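You operate a simulated robot arm through the tools that you are given. There is no shell and no other tool. Be economical: measure what you need, move in short steps, check, and stop when the job is done.

Carry out the task below with a simulated robot arm. There is one attempt and no reset: what you move stays moved.

TASK
Stack the blue block labelled "No. 26" from the despatch bench top on top of the blue block labelled "No. 75".
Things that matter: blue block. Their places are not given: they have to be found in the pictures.

It is judged by the outcome, as a careful person would: the job done as asked, and still so three seconds after it is handed in. It fails if anything else is knocked over, pushed out of place, dropped, spilled or broken.

THE ROBOT
A 7-joint arm with a two-finger parallel gripper, fixed in place. Base frame: the origin is at the foot of the arm, x ahead of it, y to its left, z up; the work surface is at about z = 0. Lengths are in mm, angles in degrees, forces in N, time in s.
With the tool pointing down near the work surface it reaches from about 220 to 580 mm from the base axis. Its first joint turns from -66.0 to 66.0 degrees. Payload 2.5 kg.
Tool frame: the origin (TCP) lies between the finger pads and is the grasp point; the fingertips stand 23 mm ahead of it; z points along the fingers, y is the line along which they close. The gripper opens to 94 mm. The fingers are 38 mm wide and 10 mm thick; the gripper's body (54 by 96 mm) begins 39 mm behind the TCP.
Orientation is told as [roll, pitch, yaw] about the base's x, y, z axes, in that order, counted from this pose: with the fingers straight down and closing along the base's y, the tool's x points along the base's -x, its y along +y and its z along -z.

THE INTERFACE
- The arm moves only by the tool jog_arm. Its argument "rows" is a list of rows, each an object (a shift or turn left out is 0, a gripper value left out holds the last) with "linear": the shift along the base's x, y, z in mm, a list of three; "dr": the turn, a rotation vector about the base's x, y, z in degrees, a list of three; "gripper": the opening, from 0 (shut) to 1 (fully open). In form: [{"linear": [dx, dy, dz], "dr": [ax, ay, az], "gripper": gripper}, ...]. A call has 1 to 10 rows; each row shifts and turns the commanded pose from where the row before left it. A row lasts 0.2 s, in which the tool goes at most 50 mm and 8.6 degrees; a call with a longer step from one row to the next is refused whole, and so is a gripper value outside its range. A pose out of reach is approached as far as the arm can. The call stops where the force on the tool passes 40 N (or 10 N more than at its start, if that is more) or the arm is blocked; 0.2 s more then pass. The fingers move at their own pace (about 108 mm/s each) and stop on an object; they squeeze with about 24 N. The grip force told is the motor's: it shows also when the fingers shut on nothing. Time passes only in rows, and 0.2 s behind the last, so rows that do not move let the fingers close. It gives the time, the measured TCP pose, the force on the tool (base axes), the opening and the grip force at its end, in the units of the frame above (readings bear some noise), and new pictures: "views" is both (left out), scene, wrist or none.
- Cameras (640 x 400 px; columns grow to the right, rows downward): "scene" is fixed at [107.3, -396.1, 557.6]; the picture's right is [0.91, -0.41, 0.00], its down [-0.18, -0.40, -0.90] and it looks along [0.36, 0.82, -0.44] (base axes); focal length 357 px, centre (320, 200). "wrist" rides on the gripper at [-39, 0, -44] in the tool frame; the picture's right is [0.00, -1.00, 0.00], its down [0.97, 0.00, -0.24] and it looks along [0.24, 0.00, 0.97] (tool axes); focal length 218 px, centre (320, 200).
- locate(camera, pixels): for up to 12 pixels [column, row] of the newest picture of that camera ("zoom" is the newest enlarged one), the place [x, y, z] in the base frame of the surface seen there, good to about 2 mm. No time passes.
- enlarge(camera, box): a new picture of the part [left, top, right, bottom] of that camera's present view, enlarged. No time passes.
- job_done(): hands the job in; it is judged then, once.

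Work in short steps. Measure before you move; look again where a grasp or a placing could have gone wrong, and mend it. You have 60 turns and 100 pictures in all, the two below and enlarged ones among them. Open the gripper and draw the arm clear of the work before you hand the job in, unless the task says otherwise; then end with one line.

The tools are called after "Request:" by a JSON object that holds its "op" and its "data". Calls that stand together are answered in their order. jog_arm: Moves the arm, as the interface text tells. Its arguments: {"type":"object","properties":{"rows":{"type":"array","items":{"type":"object","properties":{"linear":{"type":"array","items":{"type":"number"}},"dr":{"type":"array","items":{"type":"number"}},"gripper":{"type":"number"}}}},"views":{"type":"string","enum":["both","scene","wrist","none"]}},"required":["rows"]} The other tools are called the same way: locate (camera, pixels) gives the place of the surface under pixels of a picture; enlarge (camera, box) takes an enlarged picture of a part of a camera's view; job_done () hands the job in.

At the start:

```text
time: 0.0
tcp_pos: [405.0, 201.9, 235.5]
orientation: [0.0, 0.0, 0.0]
contact_force: [0.4, 0.0, 0.3]
gripper_width: 94.0
finger_force: 0.0
```

scene: 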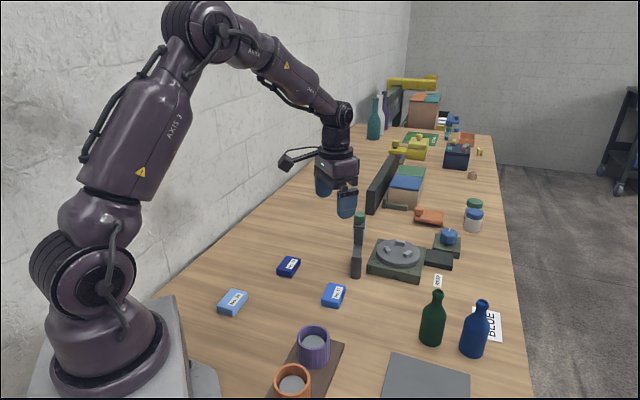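
wrist: 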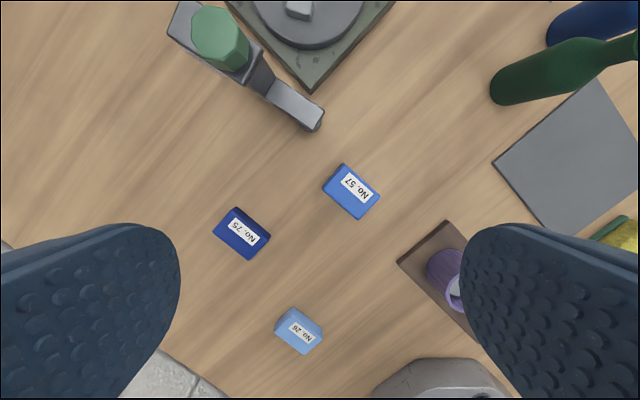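

The wrist view shows three blocks: No. 75 (dark, ~241,233), No. 57 (~351,191), No. 26 (light, ~299,331). I enlarge to confirm the labels and locate corners.

Request:
{"op": "enlarge", "data": {"camera": "wrist", "box": [200, 150, 400, 370]}}

Request:
{"op": "enlarge", "data": {"camera": "scene", "box": [200, 240, 360, 340]}}

```text
1.82 times, centred on (300, 260) of wrist
```

zoom: 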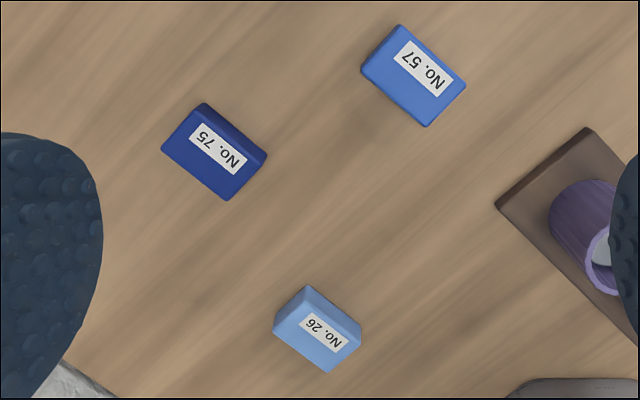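

```text
4.00 times, centred on (280, 290) of scene
```

zoom: 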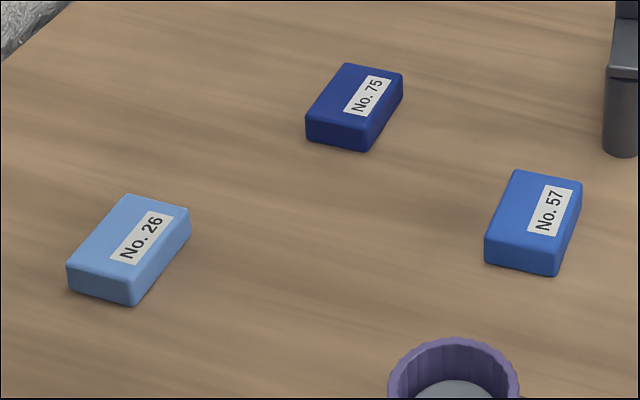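

The labels are clear. In the scene zoom I locate the top corners of No. 26 and No. 75, plus the table beside them.

Request:
{"op": "locate", "data": {"camera": "zoom", "pixels": [[127, 197], [186, 208], [132, 278], [70, 264], [128, 238], [347, 66], [400, 74], [365, 127], [309, 115], [355, 95], [250, 200], [132, 303]]}}

Request:
{"op": "locate", "data": {"camera": "wrist", "pixels": [[275, 331], [292, 314], [322, 333], [303, 352], [215, 232], [232, 213], [268, 240], [250, 258], [297, 333], [241, 236]]}}

```text
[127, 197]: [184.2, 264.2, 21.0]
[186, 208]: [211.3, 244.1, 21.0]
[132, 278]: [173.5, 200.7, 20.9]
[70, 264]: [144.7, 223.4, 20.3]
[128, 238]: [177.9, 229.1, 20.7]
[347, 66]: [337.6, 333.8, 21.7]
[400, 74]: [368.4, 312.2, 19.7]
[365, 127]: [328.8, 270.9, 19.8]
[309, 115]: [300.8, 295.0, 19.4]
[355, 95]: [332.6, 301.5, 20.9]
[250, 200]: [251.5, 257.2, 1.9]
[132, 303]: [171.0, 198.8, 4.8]
```

```text
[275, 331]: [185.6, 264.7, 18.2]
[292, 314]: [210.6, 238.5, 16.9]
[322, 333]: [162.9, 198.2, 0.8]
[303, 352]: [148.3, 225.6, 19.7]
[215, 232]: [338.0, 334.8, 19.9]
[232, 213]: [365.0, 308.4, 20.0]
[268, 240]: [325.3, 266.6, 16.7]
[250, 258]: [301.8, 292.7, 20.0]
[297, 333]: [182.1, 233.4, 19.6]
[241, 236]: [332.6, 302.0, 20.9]
```

No. 26 is centred at about (178, 232), No. 75 at about (334, 303). Both tops are at z≈21, with long axes at about 48°. I turn the tool 48° in yaw and move above No. 26 at z≈140.

Request:
{"op": "jog_arm", "data": {"rows": [{"linear": [-28, 4, -10], "dr": [0, 0, 6], "gripper": 0.75}, {"linear": [-28, 4, -10], "dr": [0, 0, 6]}, {"linear": [-28, 4, -10], "dr": [0, 0, 6]}, {"linear": [-28, 4, -10], "dr": [0, 0, 6]}, {"linear": [-28, 4, -10], "dr": [0, 0, 6]}, {"linear": [-28, 4, -15], "dr": [0, 0, 6]}, {"linear": [-28, 3, -15], "dr": [0, 0, 6]}, {"linear": [-31, 3, -15], "dr": [0, 0, 6]}, {}, {}]}}

```text
time: 2.2
tcp_pos: [179.5, 233.2, 139.7]
orientation: [-0.1, 0.1, 48.0]
contact_force: [0.6, -0.2, 0.1]
gripper_width: 70.2
finger_force: 0.0
```

scene: 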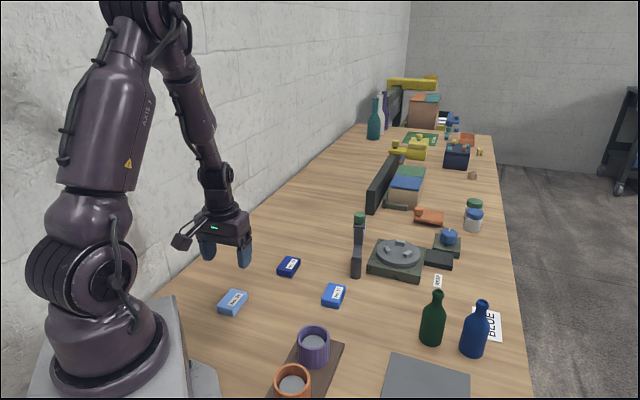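
wrist: 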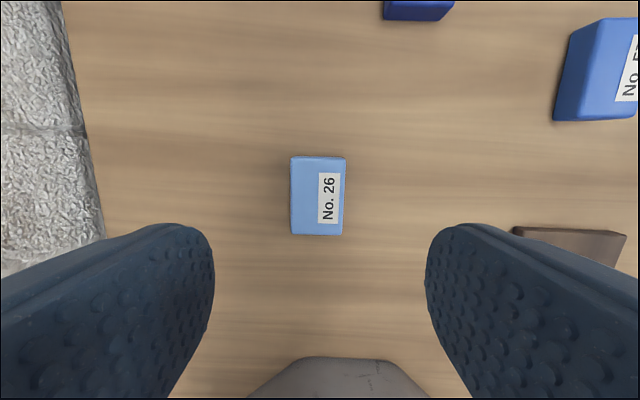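

The block is at about (318, 195), almost square to the picture. I locate its corners to refine centre and yaw.

Request:
{"op": "locate", "data": {"camera": "wrist", "pixels": [[294, 161], [342, 161], [341, 230], [295, 230], [293, 195], [343, 195], [318, 195], [318, 160], [318, 232], [420, 8], [388, 6], [449, 6]]}}

Request:
{"op": "enlarge", "data": {"camera": "wrist", "box": [270, 145, 366, 245]}}

```text
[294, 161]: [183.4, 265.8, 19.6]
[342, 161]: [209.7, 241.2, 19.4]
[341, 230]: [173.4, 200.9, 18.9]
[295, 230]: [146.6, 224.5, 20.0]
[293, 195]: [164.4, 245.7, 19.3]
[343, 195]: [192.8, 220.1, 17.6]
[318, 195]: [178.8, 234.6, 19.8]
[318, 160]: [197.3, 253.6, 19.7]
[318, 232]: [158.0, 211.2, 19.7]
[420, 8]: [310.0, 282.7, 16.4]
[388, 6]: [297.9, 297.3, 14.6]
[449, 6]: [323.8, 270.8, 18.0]
```

```text
4.00 times, centred on (318, 195) of wrist
```

zoom: 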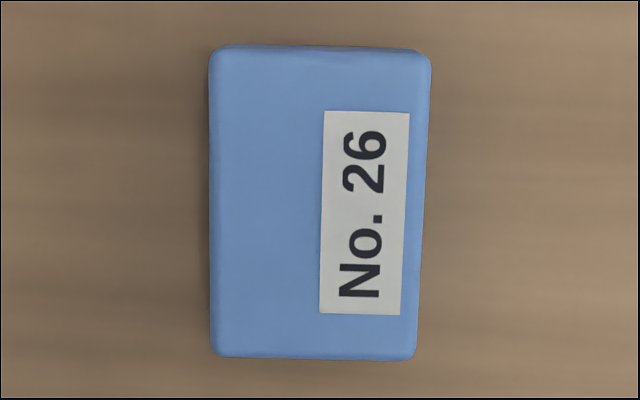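

Centre ≈(178, 233), yaw good. I descend to TCP z≈29 (fingertips ~6 above the surface) in two stages.

Request:
{"op": "jog_arm", "data": {"rows": [{"linear": [-1.5, 0, -20]}, {"linear": [0, 0, -25]}, {"linear": [0, 0, -25]}, {"linear": [0, 0, -20]}, {"linear": [0, 0, -12]}, {"linear": [0, 0, -8.5]}, {}]}}

```text
time: 3.8
tcp_pos: [177.2, 231.9, 30.4]
orientation: [0.0, 0.0, 48.0]
contact_force: [0.6, -0.2, 0.8]
gripper_width: 70.7
finger_force: 0.0
```

scene: 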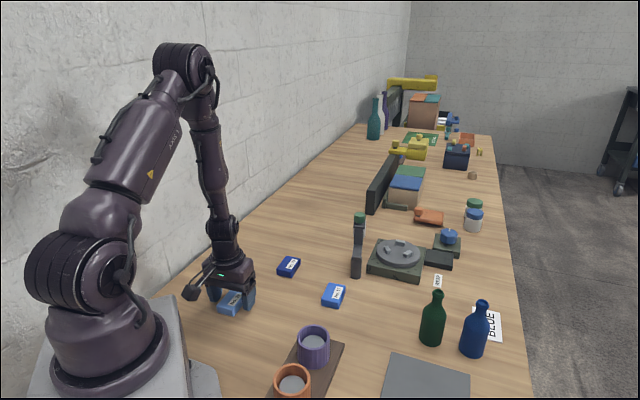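
wrist: 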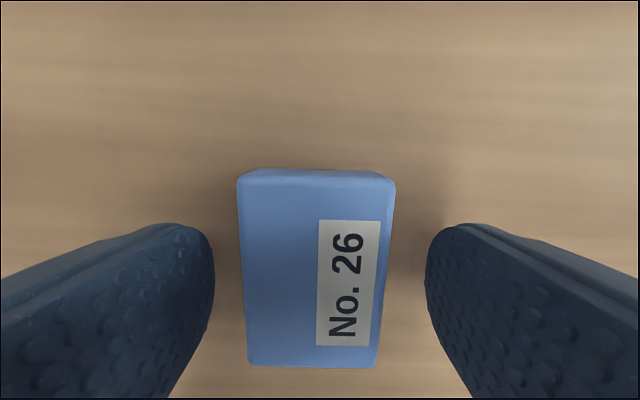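

The block sits between the fingers, so I close the gripper, then lift slightly.

Request:
{"op": "jog_arm", "data": {"rows": [{"gripper": 0}, {}, {}, {}], "views": "none"}}

Request:
{"op": "jog_arm", "data": {"rows": [{"linear": [0, 0, 10]}, {"linear": [0, 0, 25]}, {"linear": [0, 0, 30]}, {"linear": [0, 0, 25]}, {}]}}

```text
time: 4.8
tcp_pos: [177.9, 230.9, 30.3]
orientation: [0.0, 0.0, 47.9]
contact_force: [-0.2, 0.0, 0.5]
gripper_width: 41.0
finger_force: 23.8
```

```text
time: 6.0
tcp_pos: [175.8, 231.4, 119.6]
orientation: [0.0, 0.1, 48.0]
contact_force: [-0.6, -0.5, -0.3]
gripper_width: 40.7
finger_force: 23.8
```

scene: 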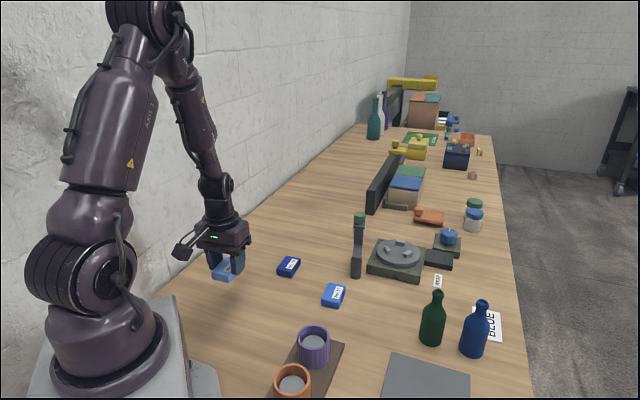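
wrist: 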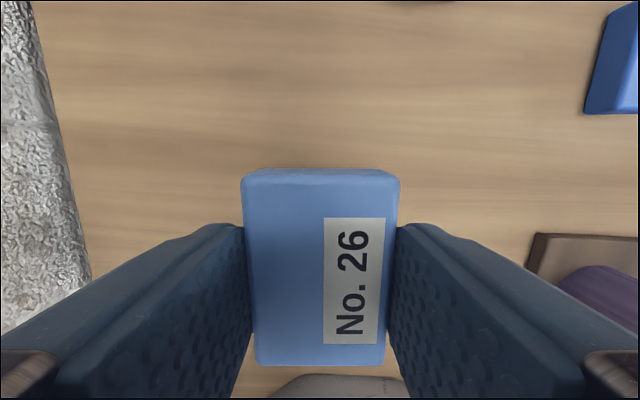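

Held firmly (width 41, 24 N). I locate the held block's top corners to learn its offset from the TCP.

Request:
{"op": "locate", "data": {"camera": "wrist", "pixels": [[247, 184], [395, 184], [383, 358], [260, 360], [321, 183], [321, 360], [320, 270]]}}

Request:
{"op": "jog_arm", "data": {"rows": [{"linear": [26, 12, 0]}, {"linear": [26, 12, 0]}, {"linear": [26, 12, 0]}, {"linear": [26, 12, 0]}, {}]}}

```text
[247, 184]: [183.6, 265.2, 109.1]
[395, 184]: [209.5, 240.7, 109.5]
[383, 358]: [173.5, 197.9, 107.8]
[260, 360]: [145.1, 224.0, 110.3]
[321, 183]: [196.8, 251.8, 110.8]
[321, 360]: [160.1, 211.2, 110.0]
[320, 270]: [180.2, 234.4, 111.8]
```

```text
time: 7.2
tcp_pos: [281.1, 279.4, 119.8]
orientation: [0.0, 0.0, 47.9]
contact_force: [0.6, -1.1, -0.2]
gripper_width: 41.2
finger_force: 24.7
```

scene: 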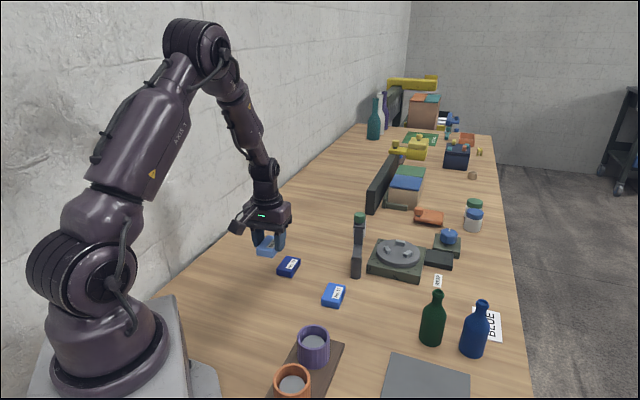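
wrist: 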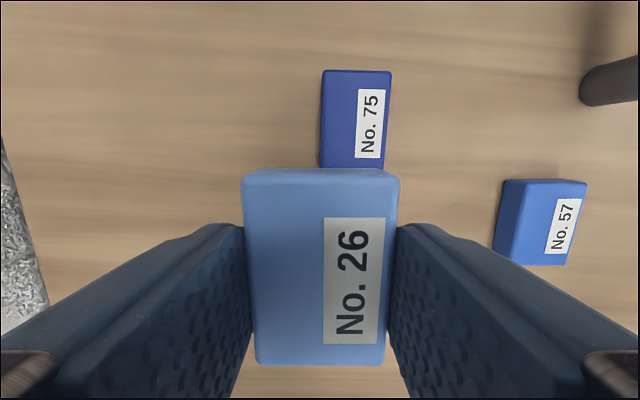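

The held block is centred on the TCP, yaw 48°. No. 75 is visible at (356, 120), so I re-measure its corners from here.

Request:
{"op": "locate", "data": {"camera": "wrist", "pixels": [[326, 74], [389, 76], [325, 160], [382, 160], [324, 120], [386, 120], [356, 74], [354, 160]]}}

Request:
{"op": "enlarge", "data": {"camera": "scene", "box": [240, 220, 320, 290]}}

```text
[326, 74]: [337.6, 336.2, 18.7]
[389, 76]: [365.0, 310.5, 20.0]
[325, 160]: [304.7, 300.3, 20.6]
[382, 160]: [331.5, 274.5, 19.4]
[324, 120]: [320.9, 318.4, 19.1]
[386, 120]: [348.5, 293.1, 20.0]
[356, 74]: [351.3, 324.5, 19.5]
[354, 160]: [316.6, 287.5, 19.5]
```

```text
5.71 times, centred on (280, 255) of scene
```

zoom: 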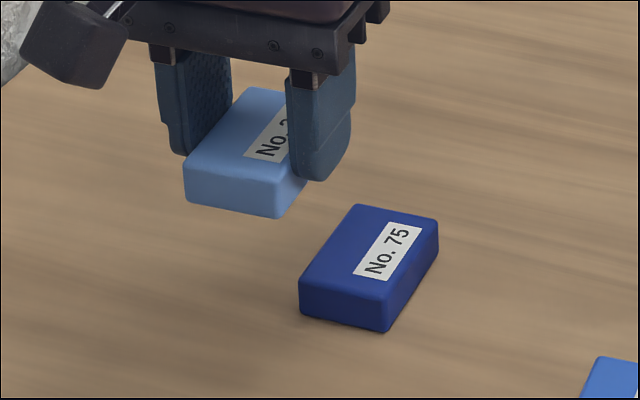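

No. 75 is centred at about (333.5, 303), long axis ~47.3°. I move over it and go down to z≈65 to check alignment.

Request:
{"op": "jog_arm", "data": {"rows": [{"linear": [26, 11.6, 0], "dr": [0, 0, -0.6]}, {"linear": [26, 11.6, 0]}, {}, {"linear": [0, 0, -20]}, {"linear": [0, 0, -20]}, {"linear": [0, 0, -14]}, {}]}}

Request:
{"op": "enlarge", "data": {"camera": "scene", "box": [240, 210, 340, 290]}}

```text
time: 8.8
tcp_pos: [333.9, 303.3, 65.1]
orientation: [0.1, 0.0, 47.4]
contact_force: [-0.2, 0.1, -0.6]
gripper_width: 41.0
finger_force: 24.2
```

scene: 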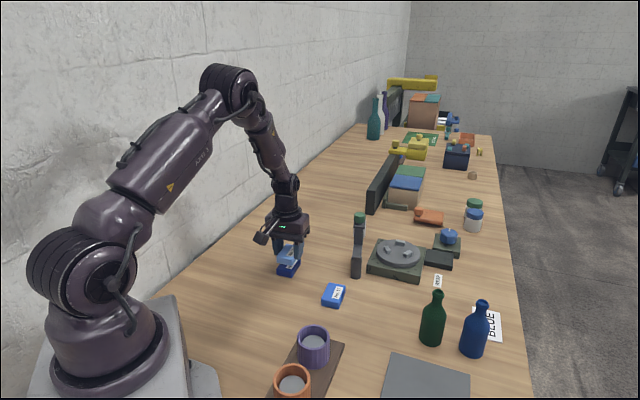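
wrist: 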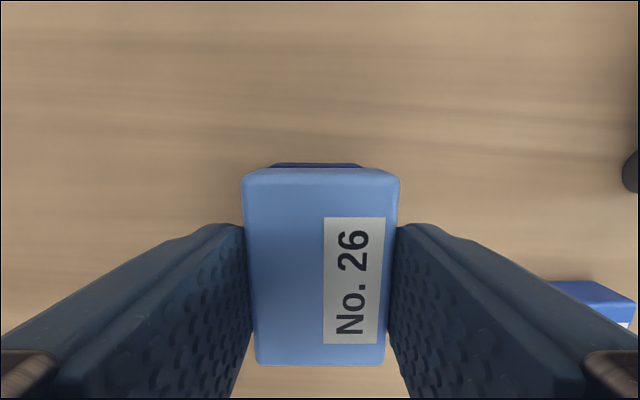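

```text
5.00 times, centred on (290, 250) of scene
```

zoom: 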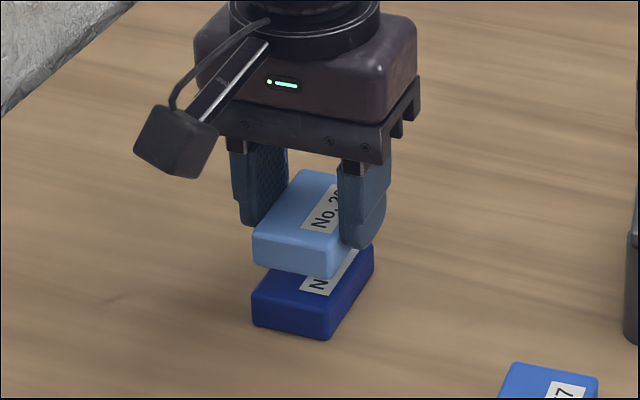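

Aligned. I lower in small steps to contact, expected at TCP z≈50.

Request:
{"op": "jog_arm", "data": {"rows": [{"linear": [0, 0, -6]}, {"linear": [0, 0, -4]}, {"linear": [0, 0, -2]}, {"linear": [0, 0, -1.5]}, {}]}}

Request:
{"op": "enlarge", "data": {"camera": "scene", "box": [250, 230, 330, 290]}}

```text
time: 10.0
tcp_pos: [332.3, 302.5, 53.3]
orientation: [0.0, -0.1, 47.5]
contact_force: [0.3, -0.3, -0.7]
gripper_width: 41.1
finger_force: 23.8
```

scene: 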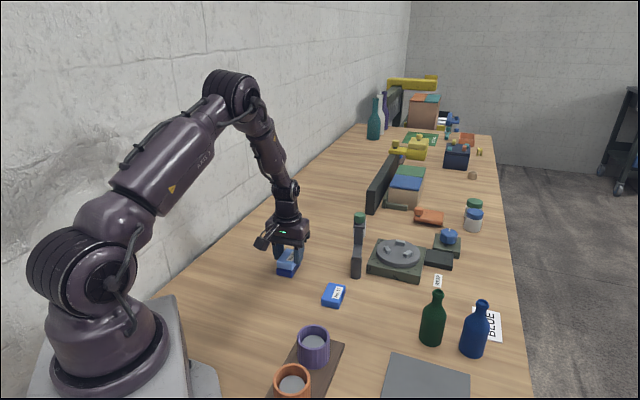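
wrist: 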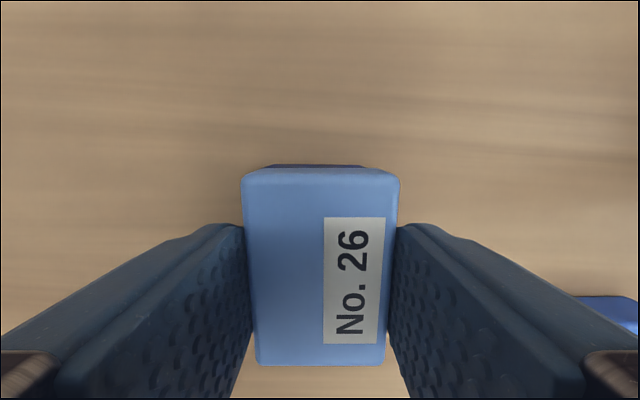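

```text
6.67 times, centred on (290, 260) of scene
```

zoom: 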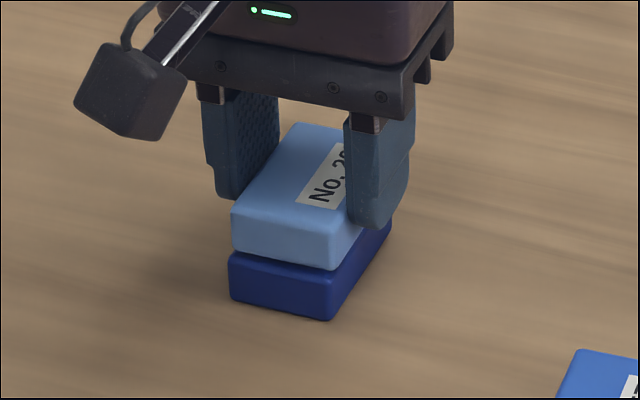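

No contact yet. I continue about 1 mm per row and watch the force.

Request:
{"op": "jog_arm", "data": {"rows": [{"linear": [0, 0, -0.7]}, {"linear": [0, 0, -0.7]}, {}], "views": "none"}}

Request:
{"op": "jog_arm", "data": {"rows": [{"linear": [0, 0, -0.6]}, {}], "views": "none"}}

Request:
{"op": "jog_arm", "data": {"rows": [{"linear": [0, 0, -0.6]}, {}], "views": "scene"}}

Request:
{"op": "enlarge", "data": {"camera": "scene", "box": [250, 230, 330, 290]}}

```text
time: 10.8
tcp_pos: [334.1, 303.4, 51.2]
orientation: [0.0, -0.1, 47.5]
contact_force: [0.8, -0.7, -0.3]
gripper_width: 41.2
finger_force: 23.5
```

```text
time: 11.4
tcp_pos: [333.5, 301.9, 50.2]
orientation: [-0.1, 0.1, 47.4]
contact_force: [0.2, 0.1, -0.4]
gripper_width: 41.3
finger_force: 23.8
```

```text
time: 12.0
tcp_pos: [332.5, 302.5, 49.4]
orientation: [0.0, 0.0, 47.5]
contact_force: [0.5, 0.3, -0.1]
gripper_width: 41.1
finger_force: 24.0
```

scene: 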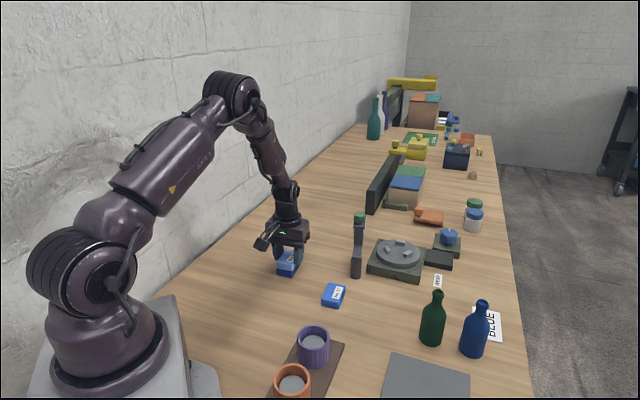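

```text
6.67 times, centred on (290, 260) of scene
```

zoom: 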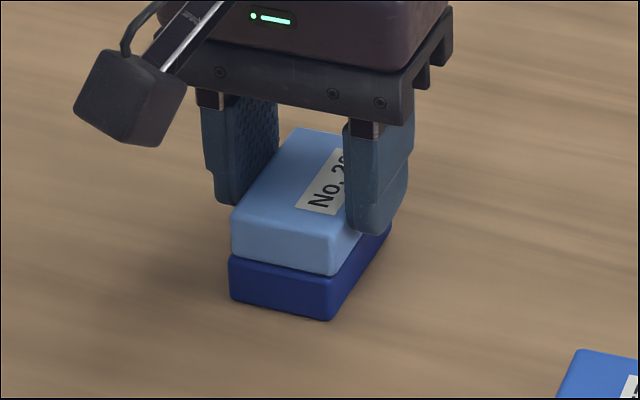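

Almost touching; a few more small steps.

Request:
{"op": "jog_arm", "data": {"rows": [{"linear": [0, 0, -0.6]}, {}], "views": "none"}}

Request:
{"op": "jog_arm", "data": {"rows": [{"linear": [0, 0, -0.6]}, {}], "views": "none"}}

Request:
{"op": "enlarge", "data": {"camera": "scene", "box": [260, 240, 316, 282]}}

```text
time: 12.6
tcp_pos: [332.7, 303.3, 50.3]
orientation: [0.0, -0.1, 47.4]
contact_force: [-1.0, -2.9, 10.3]
gripper_width: 40.9
finger_force: 23.9
```

```text
time: 13.2
tcp_pos: [333.2, 304.1, 49.3]
orientation: [0.0, -0.1, 47.4]
contact_force: [-1.6, -1.8, 16.2]
gripper_width: 41.0
finger_force: 23.7
```

```text
9.52 times, centred on (288, 261) of scene
```

zoom: 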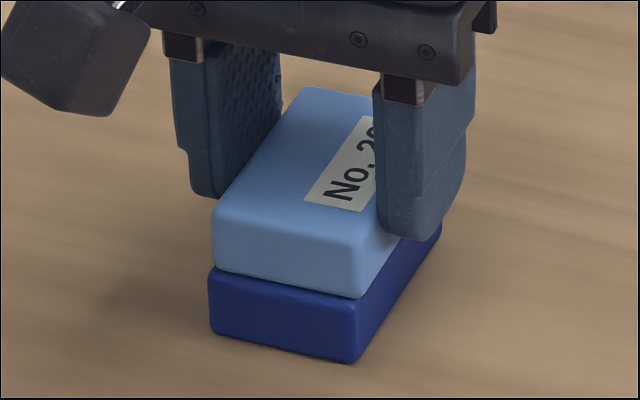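

Contact made (16 N upward). I relieve a little of the load, open gently, and rise straight up.

Request:
{"op": "jog_arm", "data": {"rows": [{"linear": [0, 0, 0.8]}, {"gripper": 0.5}, {"gripper": 0.6}, {"gripper": 0.7}, {}, {}], "views": "wrist"}}

Request:
{"op": "jog_arm", "data": {"rows": [{"linear": [0, 0, 10]}, {"linear": [0, 0, 20]}, {"linear": [0, 0, 30]}, {"linear": [0, 0, 30]}, {"linear": [0, 0, 30]}, {"linear": [-30, -20, 0]}, {"linear": [-30, -20, 0]}, {}, {}]}}

Request:
{"op": "enlarge", "data": {"camera": "scene", "box": [250, 230, 330, 290]}}

```text
time: 14.6
tcp_pos: [332.6, 303.6, 50.7]
orientation: [0.0, 0.0, 47.4]
contact_force: [-0.1, -1.1, 0.7]
gripper_width: 65.8
finger_force: 0.1
```

wrist: 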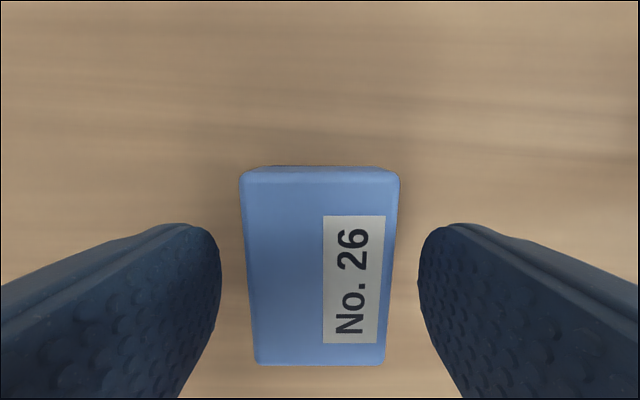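

```text
time: 16.6
tcp_pos: [274.2, 262.4, 168.7]
orientation: [-0.1, 0.0, 47.4]
contact_force: [0.0, 0.0, -1.0]
gripper_width: 65.6
finger_force: 0.1
```

scene: 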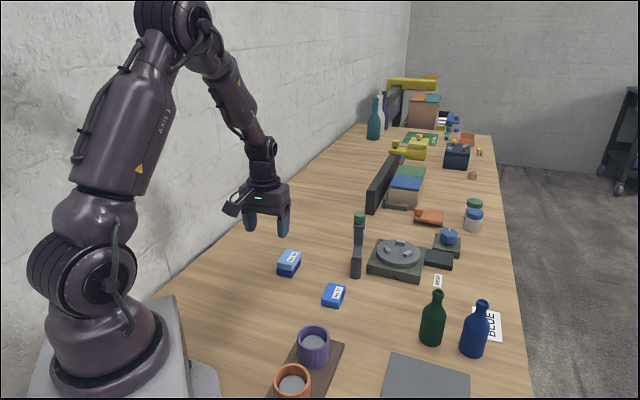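
wrist: 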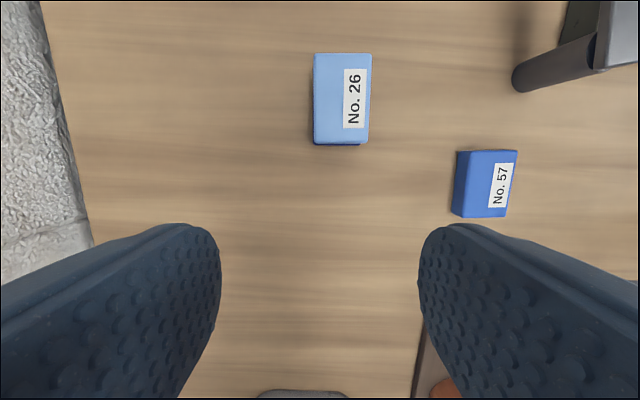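

```text
6.67 times, centred on (290, 260) of scene
```

zoom: 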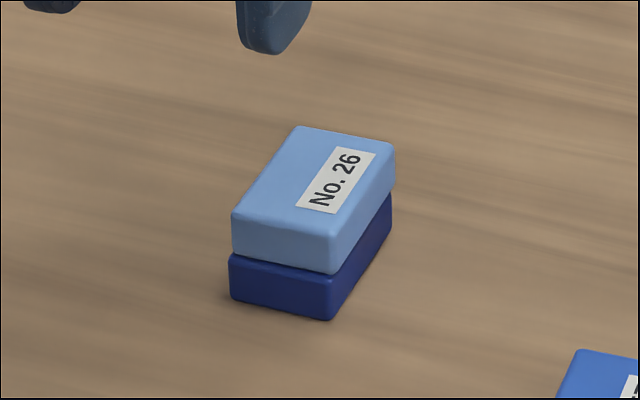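

No. 26 rests squarely and stably on No. 75, and the arm is clear with the gripper open. I hand the job in.

Request:
{"op": "job_done", "data": {}}

```text
The job is handed in.
```

Block No. 26 is stacked squarely on block No. 75, the gripper is open and the arm is clear; the last pictures show nothing else moved.
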